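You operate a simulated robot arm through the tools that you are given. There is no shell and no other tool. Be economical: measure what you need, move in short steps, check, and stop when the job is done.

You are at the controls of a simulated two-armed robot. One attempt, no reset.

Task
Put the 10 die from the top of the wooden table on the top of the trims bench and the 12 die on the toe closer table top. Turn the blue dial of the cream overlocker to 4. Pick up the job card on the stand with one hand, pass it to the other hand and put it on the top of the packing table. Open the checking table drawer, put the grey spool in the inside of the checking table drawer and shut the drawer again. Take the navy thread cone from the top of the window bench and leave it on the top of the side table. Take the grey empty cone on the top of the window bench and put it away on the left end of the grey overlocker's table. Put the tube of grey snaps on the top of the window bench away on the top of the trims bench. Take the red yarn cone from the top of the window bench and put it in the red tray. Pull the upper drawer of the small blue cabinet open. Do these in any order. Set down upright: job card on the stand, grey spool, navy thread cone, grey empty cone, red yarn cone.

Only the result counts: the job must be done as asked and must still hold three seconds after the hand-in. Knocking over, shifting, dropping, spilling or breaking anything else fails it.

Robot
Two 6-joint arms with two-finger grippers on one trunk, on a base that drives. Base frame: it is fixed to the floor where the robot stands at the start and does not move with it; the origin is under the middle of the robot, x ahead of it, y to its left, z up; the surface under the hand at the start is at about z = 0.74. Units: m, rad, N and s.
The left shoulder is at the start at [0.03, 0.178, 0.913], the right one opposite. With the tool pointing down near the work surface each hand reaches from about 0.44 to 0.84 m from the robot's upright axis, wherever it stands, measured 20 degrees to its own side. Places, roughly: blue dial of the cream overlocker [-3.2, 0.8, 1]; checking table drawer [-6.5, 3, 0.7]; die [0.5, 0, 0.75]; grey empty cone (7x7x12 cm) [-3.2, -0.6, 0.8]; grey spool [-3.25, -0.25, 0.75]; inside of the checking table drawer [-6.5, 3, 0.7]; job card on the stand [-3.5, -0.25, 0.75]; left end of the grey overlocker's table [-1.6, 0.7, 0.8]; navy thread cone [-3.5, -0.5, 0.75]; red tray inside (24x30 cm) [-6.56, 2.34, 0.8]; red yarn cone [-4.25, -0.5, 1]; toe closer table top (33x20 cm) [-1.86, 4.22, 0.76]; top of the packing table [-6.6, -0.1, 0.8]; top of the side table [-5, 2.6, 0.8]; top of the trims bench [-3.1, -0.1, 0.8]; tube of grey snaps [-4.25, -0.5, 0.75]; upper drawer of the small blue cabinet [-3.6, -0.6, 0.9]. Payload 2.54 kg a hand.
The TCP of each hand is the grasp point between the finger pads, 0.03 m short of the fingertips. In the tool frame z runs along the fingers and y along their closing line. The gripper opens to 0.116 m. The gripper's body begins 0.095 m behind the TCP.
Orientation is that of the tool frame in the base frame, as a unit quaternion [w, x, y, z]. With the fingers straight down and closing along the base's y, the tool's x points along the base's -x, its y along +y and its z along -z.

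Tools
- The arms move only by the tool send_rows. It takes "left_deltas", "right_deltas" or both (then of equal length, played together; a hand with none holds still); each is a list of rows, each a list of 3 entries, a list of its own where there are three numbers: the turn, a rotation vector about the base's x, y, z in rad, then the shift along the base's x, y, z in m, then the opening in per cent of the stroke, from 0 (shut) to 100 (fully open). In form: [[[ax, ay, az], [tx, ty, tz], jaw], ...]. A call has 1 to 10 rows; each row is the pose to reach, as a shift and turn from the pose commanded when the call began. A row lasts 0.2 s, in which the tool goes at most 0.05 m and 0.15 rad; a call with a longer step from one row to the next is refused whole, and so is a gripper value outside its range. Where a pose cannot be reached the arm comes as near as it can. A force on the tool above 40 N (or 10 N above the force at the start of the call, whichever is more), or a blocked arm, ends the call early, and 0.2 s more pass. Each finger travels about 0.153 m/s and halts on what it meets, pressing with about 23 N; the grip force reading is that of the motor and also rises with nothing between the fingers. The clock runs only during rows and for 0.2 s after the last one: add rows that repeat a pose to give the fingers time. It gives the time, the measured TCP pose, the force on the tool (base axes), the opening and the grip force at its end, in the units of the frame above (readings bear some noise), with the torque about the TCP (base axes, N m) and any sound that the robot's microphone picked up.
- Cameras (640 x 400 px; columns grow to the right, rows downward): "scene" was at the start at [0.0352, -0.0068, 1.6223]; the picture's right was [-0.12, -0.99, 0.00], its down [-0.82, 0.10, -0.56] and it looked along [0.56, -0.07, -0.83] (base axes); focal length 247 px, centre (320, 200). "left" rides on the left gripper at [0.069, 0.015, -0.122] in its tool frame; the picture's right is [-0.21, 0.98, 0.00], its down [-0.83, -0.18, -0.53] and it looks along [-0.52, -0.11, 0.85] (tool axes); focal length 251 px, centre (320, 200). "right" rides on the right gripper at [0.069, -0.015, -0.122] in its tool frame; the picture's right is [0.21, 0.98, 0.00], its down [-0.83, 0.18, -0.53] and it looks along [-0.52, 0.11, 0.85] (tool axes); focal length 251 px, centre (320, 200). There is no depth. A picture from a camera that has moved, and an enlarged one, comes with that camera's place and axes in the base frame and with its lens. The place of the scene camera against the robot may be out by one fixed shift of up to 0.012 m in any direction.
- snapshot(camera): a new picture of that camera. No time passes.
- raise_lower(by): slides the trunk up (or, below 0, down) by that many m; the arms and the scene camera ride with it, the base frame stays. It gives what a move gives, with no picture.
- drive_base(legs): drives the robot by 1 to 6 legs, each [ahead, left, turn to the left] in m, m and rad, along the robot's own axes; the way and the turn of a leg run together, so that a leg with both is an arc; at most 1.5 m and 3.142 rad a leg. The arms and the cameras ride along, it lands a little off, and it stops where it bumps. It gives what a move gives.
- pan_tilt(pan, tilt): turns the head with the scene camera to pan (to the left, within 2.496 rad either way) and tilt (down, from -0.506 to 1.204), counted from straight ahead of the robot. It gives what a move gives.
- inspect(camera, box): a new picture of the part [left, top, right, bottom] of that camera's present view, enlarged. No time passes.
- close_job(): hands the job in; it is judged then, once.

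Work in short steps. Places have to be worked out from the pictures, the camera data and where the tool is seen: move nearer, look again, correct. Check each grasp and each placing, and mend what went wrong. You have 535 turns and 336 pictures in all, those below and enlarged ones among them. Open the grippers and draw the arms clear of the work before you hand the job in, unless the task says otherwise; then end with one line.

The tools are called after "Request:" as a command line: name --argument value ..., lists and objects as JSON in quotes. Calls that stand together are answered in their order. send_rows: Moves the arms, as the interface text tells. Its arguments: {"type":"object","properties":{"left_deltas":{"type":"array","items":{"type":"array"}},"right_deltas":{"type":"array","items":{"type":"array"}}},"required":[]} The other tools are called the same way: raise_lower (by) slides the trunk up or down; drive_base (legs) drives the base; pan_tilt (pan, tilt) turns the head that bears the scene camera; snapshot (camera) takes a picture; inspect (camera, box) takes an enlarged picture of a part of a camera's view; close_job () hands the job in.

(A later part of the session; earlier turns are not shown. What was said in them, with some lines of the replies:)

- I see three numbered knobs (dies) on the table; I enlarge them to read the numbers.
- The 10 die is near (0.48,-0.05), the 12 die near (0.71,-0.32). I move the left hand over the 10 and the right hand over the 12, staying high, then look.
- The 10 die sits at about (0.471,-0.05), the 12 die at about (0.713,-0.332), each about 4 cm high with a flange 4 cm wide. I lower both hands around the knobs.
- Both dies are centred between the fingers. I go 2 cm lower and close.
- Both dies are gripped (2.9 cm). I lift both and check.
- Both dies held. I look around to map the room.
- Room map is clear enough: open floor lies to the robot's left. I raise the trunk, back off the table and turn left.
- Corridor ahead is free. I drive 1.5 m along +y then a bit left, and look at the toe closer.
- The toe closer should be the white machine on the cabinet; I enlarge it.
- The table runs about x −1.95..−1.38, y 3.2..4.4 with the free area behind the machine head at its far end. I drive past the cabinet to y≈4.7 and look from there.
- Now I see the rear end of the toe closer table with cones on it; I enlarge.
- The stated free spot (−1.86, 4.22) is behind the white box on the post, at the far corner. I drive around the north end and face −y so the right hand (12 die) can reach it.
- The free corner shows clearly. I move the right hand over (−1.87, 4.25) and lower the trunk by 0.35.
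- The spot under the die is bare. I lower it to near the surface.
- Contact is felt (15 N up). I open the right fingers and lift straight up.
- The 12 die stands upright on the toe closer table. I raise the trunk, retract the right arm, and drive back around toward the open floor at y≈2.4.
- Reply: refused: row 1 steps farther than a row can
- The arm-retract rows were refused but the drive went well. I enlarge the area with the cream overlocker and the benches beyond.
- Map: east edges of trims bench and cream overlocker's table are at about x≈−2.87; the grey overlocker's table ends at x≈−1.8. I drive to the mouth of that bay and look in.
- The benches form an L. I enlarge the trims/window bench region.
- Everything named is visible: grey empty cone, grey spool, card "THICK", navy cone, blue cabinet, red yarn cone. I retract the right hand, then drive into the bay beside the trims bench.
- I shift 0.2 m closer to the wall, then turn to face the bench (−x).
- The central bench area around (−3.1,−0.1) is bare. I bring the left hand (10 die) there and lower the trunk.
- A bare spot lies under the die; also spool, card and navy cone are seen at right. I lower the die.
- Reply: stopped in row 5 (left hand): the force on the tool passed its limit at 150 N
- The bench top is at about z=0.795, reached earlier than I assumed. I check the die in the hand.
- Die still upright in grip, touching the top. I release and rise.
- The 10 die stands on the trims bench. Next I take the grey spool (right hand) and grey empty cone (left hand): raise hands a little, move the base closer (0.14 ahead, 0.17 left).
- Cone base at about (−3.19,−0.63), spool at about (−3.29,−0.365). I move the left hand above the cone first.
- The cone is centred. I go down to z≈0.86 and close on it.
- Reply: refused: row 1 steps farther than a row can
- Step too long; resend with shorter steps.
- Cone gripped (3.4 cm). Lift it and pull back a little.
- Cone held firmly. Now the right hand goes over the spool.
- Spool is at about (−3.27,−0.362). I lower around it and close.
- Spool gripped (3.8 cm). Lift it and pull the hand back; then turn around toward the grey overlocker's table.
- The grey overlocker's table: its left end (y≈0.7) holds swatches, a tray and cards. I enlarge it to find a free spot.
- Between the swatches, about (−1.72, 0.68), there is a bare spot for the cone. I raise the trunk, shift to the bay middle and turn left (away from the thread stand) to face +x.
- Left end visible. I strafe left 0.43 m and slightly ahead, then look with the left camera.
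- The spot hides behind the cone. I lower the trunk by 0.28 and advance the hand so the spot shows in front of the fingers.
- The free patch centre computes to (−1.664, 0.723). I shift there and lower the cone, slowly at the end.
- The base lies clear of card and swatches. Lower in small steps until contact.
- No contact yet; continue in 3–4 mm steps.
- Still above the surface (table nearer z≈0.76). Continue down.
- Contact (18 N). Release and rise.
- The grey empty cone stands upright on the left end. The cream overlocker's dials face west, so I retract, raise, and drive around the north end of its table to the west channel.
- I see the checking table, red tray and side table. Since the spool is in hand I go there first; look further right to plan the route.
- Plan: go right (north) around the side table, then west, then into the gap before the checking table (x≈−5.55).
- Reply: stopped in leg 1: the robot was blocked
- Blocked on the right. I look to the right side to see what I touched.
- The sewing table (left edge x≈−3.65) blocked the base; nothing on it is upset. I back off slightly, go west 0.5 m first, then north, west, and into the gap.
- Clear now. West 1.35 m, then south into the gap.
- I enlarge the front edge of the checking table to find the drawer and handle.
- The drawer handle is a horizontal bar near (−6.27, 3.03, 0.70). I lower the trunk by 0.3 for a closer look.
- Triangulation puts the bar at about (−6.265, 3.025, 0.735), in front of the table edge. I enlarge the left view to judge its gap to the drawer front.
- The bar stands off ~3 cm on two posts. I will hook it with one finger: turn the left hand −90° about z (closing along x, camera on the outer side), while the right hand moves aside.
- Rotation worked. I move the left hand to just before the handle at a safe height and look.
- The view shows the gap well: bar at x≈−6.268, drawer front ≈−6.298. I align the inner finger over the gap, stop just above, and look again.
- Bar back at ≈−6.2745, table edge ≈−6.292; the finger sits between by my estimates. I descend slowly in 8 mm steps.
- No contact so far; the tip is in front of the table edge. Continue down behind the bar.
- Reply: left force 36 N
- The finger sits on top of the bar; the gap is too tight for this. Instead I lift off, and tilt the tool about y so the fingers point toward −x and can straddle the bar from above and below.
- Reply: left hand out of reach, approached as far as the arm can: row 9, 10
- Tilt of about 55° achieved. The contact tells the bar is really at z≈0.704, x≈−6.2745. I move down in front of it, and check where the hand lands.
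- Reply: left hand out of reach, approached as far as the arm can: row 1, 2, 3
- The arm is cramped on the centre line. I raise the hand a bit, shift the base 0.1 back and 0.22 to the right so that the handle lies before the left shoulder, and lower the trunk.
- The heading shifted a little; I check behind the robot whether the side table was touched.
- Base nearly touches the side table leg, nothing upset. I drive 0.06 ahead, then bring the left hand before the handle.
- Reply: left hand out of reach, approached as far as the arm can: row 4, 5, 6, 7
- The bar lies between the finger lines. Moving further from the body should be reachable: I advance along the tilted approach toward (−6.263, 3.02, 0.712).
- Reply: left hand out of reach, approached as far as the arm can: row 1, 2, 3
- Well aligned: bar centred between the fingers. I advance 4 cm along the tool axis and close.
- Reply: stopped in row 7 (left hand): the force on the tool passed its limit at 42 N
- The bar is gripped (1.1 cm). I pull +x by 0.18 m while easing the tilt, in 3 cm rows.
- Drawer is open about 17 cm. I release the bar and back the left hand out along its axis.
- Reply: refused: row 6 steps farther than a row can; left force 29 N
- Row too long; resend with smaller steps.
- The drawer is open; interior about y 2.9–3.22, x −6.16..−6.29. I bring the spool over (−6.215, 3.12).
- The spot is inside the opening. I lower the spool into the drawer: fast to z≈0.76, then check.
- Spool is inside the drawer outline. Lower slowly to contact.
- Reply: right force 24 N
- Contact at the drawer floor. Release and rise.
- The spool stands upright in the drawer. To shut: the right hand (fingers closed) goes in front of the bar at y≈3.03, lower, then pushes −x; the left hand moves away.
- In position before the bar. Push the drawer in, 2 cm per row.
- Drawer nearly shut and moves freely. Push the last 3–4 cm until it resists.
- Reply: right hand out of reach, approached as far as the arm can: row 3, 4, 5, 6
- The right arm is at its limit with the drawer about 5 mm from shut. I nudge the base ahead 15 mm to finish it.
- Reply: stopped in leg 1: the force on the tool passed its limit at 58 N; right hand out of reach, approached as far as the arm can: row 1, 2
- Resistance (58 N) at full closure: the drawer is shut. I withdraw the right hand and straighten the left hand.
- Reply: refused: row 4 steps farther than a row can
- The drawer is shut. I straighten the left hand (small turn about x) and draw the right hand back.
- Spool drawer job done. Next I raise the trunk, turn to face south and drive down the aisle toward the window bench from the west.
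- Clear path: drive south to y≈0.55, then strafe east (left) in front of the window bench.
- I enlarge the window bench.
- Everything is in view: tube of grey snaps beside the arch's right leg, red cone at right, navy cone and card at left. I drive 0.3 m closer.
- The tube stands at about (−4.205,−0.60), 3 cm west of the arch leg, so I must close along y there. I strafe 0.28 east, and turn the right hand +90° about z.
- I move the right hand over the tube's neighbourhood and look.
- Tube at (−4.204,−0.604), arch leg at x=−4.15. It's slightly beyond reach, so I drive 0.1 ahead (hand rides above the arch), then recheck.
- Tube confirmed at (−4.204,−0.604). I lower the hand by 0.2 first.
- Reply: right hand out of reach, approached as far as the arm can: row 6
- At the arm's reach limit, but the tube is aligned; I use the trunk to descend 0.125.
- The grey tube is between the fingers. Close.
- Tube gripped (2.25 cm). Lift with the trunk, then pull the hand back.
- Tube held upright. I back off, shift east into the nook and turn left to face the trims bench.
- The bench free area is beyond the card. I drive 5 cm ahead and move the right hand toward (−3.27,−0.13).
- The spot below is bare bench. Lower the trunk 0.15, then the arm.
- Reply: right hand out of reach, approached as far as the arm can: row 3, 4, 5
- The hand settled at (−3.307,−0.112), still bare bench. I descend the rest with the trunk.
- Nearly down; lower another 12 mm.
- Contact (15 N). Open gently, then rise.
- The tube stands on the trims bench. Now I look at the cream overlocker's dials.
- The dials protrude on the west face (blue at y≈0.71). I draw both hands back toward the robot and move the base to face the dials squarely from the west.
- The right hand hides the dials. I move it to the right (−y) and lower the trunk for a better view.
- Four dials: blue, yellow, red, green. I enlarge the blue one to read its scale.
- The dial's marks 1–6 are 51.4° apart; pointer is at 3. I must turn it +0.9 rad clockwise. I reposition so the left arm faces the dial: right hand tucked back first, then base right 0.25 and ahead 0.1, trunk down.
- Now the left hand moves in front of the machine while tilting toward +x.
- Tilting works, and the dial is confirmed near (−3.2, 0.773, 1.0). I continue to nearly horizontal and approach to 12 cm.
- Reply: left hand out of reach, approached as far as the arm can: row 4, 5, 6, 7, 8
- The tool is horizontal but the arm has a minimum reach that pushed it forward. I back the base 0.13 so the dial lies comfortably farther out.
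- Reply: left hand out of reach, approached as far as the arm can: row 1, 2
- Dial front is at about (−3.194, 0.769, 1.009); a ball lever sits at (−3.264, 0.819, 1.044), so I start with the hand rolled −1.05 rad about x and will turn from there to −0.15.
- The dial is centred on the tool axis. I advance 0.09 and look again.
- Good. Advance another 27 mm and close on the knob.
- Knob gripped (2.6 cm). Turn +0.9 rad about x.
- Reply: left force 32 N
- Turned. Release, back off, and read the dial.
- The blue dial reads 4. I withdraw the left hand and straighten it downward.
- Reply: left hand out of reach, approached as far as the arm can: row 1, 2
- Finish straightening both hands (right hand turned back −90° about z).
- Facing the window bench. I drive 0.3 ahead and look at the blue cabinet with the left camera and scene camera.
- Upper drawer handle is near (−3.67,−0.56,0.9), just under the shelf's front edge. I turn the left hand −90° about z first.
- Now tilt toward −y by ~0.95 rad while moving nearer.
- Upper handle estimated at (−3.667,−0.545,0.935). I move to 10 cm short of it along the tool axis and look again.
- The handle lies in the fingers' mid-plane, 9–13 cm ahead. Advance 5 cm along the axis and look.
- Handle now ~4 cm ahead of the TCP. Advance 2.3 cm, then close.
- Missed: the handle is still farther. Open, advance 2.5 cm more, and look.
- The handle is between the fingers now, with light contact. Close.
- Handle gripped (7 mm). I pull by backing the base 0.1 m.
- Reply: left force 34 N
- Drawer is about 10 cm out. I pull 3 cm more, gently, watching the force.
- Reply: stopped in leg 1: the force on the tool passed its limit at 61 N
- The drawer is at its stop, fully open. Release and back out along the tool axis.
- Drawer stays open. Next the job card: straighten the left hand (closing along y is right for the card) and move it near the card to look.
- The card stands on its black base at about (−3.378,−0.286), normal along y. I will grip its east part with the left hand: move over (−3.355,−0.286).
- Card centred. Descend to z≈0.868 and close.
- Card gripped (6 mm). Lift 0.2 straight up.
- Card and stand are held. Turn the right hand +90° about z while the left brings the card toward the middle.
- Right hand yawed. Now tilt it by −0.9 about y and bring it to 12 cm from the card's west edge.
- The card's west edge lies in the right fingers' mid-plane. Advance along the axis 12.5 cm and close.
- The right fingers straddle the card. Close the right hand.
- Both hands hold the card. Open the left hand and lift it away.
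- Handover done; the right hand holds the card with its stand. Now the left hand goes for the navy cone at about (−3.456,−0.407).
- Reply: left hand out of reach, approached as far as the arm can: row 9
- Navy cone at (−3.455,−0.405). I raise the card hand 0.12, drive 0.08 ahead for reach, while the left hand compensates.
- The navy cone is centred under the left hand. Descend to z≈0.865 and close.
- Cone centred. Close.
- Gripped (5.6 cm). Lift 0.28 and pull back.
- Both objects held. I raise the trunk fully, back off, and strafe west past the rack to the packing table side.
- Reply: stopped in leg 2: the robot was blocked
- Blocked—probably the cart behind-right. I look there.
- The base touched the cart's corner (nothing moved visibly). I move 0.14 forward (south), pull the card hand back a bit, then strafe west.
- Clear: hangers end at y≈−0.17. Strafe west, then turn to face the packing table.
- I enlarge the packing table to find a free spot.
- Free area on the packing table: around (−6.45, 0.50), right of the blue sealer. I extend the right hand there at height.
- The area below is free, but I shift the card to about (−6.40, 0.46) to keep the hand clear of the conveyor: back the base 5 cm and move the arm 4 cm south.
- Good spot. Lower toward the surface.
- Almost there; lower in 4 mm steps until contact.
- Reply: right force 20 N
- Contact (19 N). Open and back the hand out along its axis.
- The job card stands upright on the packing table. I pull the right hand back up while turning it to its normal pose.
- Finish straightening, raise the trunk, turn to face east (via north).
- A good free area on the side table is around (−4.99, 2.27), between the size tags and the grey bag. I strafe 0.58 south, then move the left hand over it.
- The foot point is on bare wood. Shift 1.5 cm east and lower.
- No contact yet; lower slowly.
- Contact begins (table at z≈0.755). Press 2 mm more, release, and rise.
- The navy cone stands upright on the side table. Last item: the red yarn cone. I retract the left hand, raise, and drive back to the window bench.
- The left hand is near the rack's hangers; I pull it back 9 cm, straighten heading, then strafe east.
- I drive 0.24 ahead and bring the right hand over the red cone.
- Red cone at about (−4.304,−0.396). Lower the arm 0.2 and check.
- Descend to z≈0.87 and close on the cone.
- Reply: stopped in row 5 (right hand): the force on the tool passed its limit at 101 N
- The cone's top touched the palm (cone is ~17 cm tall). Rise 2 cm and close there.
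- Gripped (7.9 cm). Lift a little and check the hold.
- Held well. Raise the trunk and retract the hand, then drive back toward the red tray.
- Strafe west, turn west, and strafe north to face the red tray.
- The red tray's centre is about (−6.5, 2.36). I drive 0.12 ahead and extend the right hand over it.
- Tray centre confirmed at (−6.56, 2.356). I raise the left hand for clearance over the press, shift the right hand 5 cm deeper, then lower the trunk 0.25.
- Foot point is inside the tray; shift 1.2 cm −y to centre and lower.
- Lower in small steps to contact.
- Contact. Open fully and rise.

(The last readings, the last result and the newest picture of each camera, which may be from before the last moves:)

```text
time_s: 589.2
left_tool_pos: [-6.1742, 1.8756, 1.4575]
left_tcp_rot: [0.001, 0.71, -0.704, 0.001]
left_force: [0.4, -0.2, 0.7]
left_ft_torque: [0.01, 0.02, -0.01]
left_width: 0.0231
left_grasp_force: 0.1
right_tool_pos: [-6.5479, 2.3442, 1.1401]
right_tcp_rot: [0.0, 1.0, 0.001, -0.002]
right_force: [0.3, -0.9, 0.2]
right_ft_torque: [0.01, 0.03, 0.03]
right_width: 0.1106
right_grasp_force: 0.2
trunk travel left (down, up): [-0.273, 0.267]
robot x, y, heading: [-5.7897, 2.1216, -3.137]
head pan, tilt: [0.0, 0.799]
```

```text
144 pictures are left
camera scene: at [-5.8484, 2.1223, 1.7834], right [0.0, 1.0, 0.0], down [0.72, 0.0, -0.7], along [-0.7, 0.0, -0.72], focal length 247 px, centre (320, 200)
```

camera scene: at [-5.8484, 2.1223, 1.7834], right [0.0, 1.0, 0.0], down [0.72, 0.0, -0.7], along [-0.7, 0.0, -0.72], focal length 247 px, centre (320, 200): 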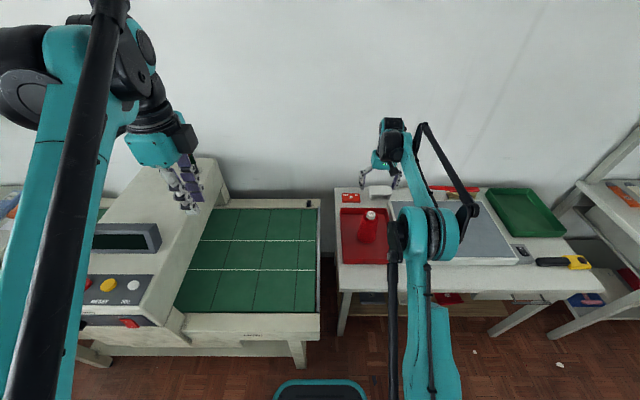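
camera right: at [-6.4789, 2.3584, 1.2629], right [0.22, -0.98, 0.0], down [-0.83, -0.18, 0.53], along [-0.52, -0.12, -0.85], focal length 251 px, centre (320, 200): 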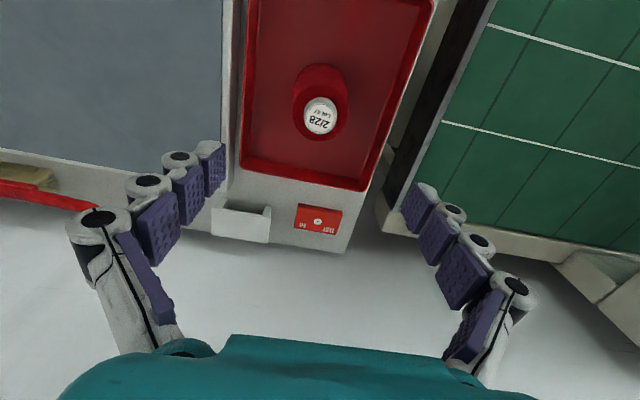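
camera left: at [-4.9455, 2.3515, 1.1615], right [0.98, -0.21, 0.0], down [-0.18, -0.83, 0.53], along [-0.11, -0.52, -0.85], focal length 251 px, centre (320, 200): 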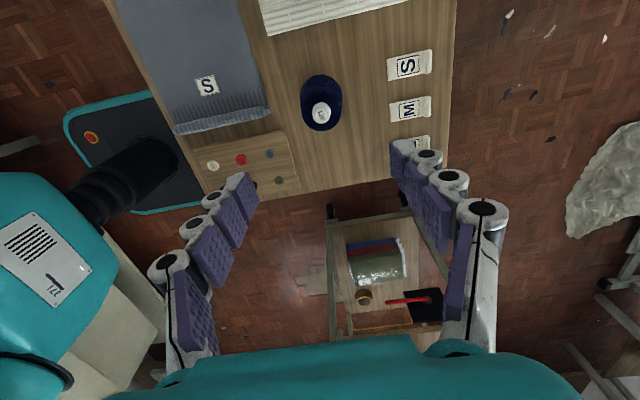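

The red cone stands in the red tray. I draw the arms clear, open the grippers, and check the drawer from here.

Request:
send_rows --left_deltas '[[[0, 0, 0], [0.02, 0, 0], 60], [[0, 0, 0], [0.04, 0, 0], 100], [[0, 0, 0], [0.04, 0, 0], 100], [[0, 0, 0], [0.04, 0, 0], 100], [[0, 0, 0], [0.04, 0, 0], 100]]' --right_deltas '[[[0, 0, 0], [0.02, 0, 0.04], 100], [[0, 0, 0], [0.06, 0, 0.06], 100], [[0, 0, 0], [0.1, 0, 0.08], 100], [[0, 0, 0], [0.145, 0, 0.09], 100], [[0, 0, 0], [0.19, 0, 0.1], 100]]'

Request:
drive_base --legs '[[-0.12, 0, 0]]'

Request:
pan_tilt --pan -0.7 --tilt 0.85

Request:
snapshot --camera "scene"

```text
time_s: 590.4
left_tool_pos: [-6.1336, 1.8764, 1.4577]
left_tcp_rot: [0.001, 0.71, -0.704, 0.0]
left_force: [0.8, 0.3, 0.0]
left_ft_torque: [-0.01, 0.05, -0.02]
left_width: 0.116
left_grasp_force: 0.1
right_tool_pos: [-6.3579, 2.3447, 1.2423]
right_tcp_rot: [0.0, 1.0, 0.001, 0.0]
right_force: [0.7, 0.7, 0.1]
right_ft_torque: [-0.04, 0.04, -0.03]
right_width: 0.1159
right_grasp_force: 0.1
trunk travel left (down, up): [-0.273, 0.267]
robot x, y, heading: [-5.7941, 2.119, -3.138]
head pan, tilt: [0.0, 0.799]
```

```text
time_s: 591.7
left_tool_pos: [-6.0145, 1.8765, 1.4575]
left_tcp_rot: [0.0, 0.711, -0.703, 0.001]
left_force: [-0.7, 0.4, 0.2]
left_ft_torque: [0.0, 0.05, 0.01]
left_width: 0.116
left_grasp_force: 0.1
right_tool_pos: [-6.2406, 2.3448, 1.2422]
right_tcp_rot: [0.0, 1.0, 0.0, -0.001]
right_force: [0.7, 0.2, 0.3]
right_ft_torque: [0.0, 0.03, -0.02]
right_width: 0.1156
right_grasp_force: 0.0
trunk travel left (down, up): [-0.273, 0.267]
robot x, y, heading: [-5.6713, 2.1221, -3.141]
head pan, tilt: [0.0, 0.799]
```

```text
time_s: 592.7
left_tool_pos: [-6.0139, 1.8756, 1.4572]
left_tcp_rot: [0.001, 0.71, -0.704, 0.001]
left_force: [-0.3, 0.1, 0.7]
left_ft_torque: [0.02, 0.03, -0.02]
left_width: 0.1162
left_grasp_force: 0.0
right_tool_pos: [-6.2421, 2.3453, 1.2424]
right_tcp_rot: [0.0, 1.0, 0.001, 0.0]
right_force: [0.3, -0.1, 0.0]
right_ft_torque: [-0.01, 0.04, -0.02]
right_width: 0.1162
right_grasp_force: 0.0
trunk travel left (down, up): [-0.273, 0.267]
robot x, y, heading: [-5.6713, 2.1188, -3.141]
head pan, tilt: [-0.7, 0.85]
```

```text
143 pictures are left
camera scene: at [-5.7089, 2.1733, 1.7793], right [0.64, 0.77, 0.0], down [0.58, -0.48, -0.66], along [-0.51, 0.42, -0.75], focal length 247 px, centre (320, 200)
```

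scene: 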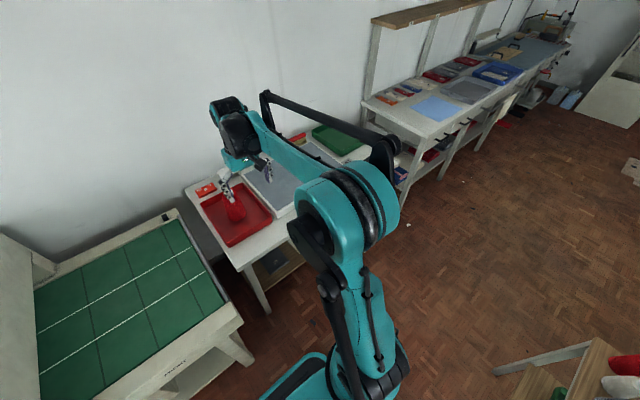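

I move 0.7 north for a last look at the drawer front.

Request:
drive_base --legs '[[0, -0.7, 0]]'

Request:
pan_tilt --pan 0.0 --tilt 0.9

Request:
inspect --camera "scene" --box '[220, 160, 440, 300]'

```text
time_s: 596.6
left_tool_pos: [-6.0175, 2.5733, 1.4571]
left_tcp_rot: [0.001, 0.713, -0.701, 0.001]
left_force: [-0.1, 0.1, -0.5]
left_ft_torque: [-0.03, -0.01, 0.01]
left_width: 0.116
left_grasp_force: 0.0
right_tool_pos: [-6.2499, 3.0405, 1.2404]
right_tcp_rot: [0.001, 1.0, 0.006, -0.001]
right_force: [0.1, 0.8, -0.3]
right_ft_torque: [0.0, -0.01, 0.0]
right_width: 0.116
right_grasp_force: 0.1
trunk travel left (down, up): [-0.273, 0.267]
robot x, y, heading: [-5.6788, 2.8184, -3.124]
head pan, tilt: [-0.7, 0.85]
```

```text
time_s: 597.6
left_tool_pos: [-6.0183, 2.5739, 1.4576]
left_tcp_rot: [0.001, 0.713, -0.701, 0.001]
left_force: [0.4, 0.2, 0.9]
left_ft_torque: [0.0, 0.01, -0.01]
left_width: 0.116
left_grasp_force: 0.0
right_tool_pos: [-6.2498, 3.04, 1.2421]
right_tcp_rot: [0.0, 1.0, 0.005, 0.001]
right_force: [0.6, -0.2, -0.1]
right_ft_torque: [-0.03, -0.01, 0.0]
right_width: 0.1161
right_grasp_force: 0.0
trunk travel left (down, up): [-0.273, 0.267]
robot x, y, heading: [-5.6775, 2.8224, -3.133]
head pan, tilt: [0.0, 0.901]
```

```text
2.86 times, centred on (330, 230) of scene
camera zoom: at [-5.7308, 2.8228, 1.7754], right [-0.01, 1.0, 0.0], down [0.78, 0.01, -0.62], along [-0.62, -0.01, -0.78], focal length 706 px, centre (291, 114)
```

zoom: 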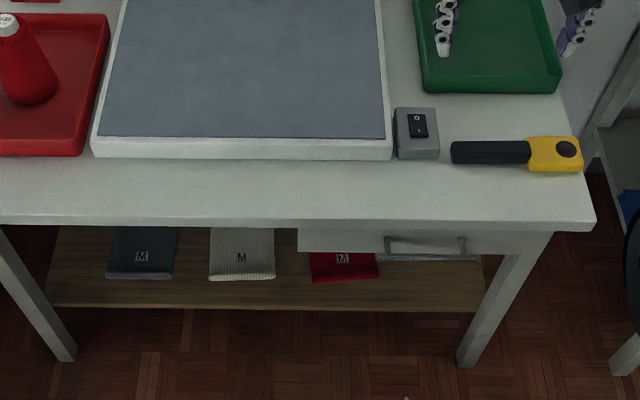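

The drawer is shut, the red cone is upright, both hands are empty and clear. I hand in the job.

Request:
close_job

```text
The job is handed in.
```

I finished every item on the list and handed the job in. On the way my base bumped into a sewing table and the cart, and seems to have brushed the side table. I saw nothing move or fall each time, but I could not rule out a small shift.
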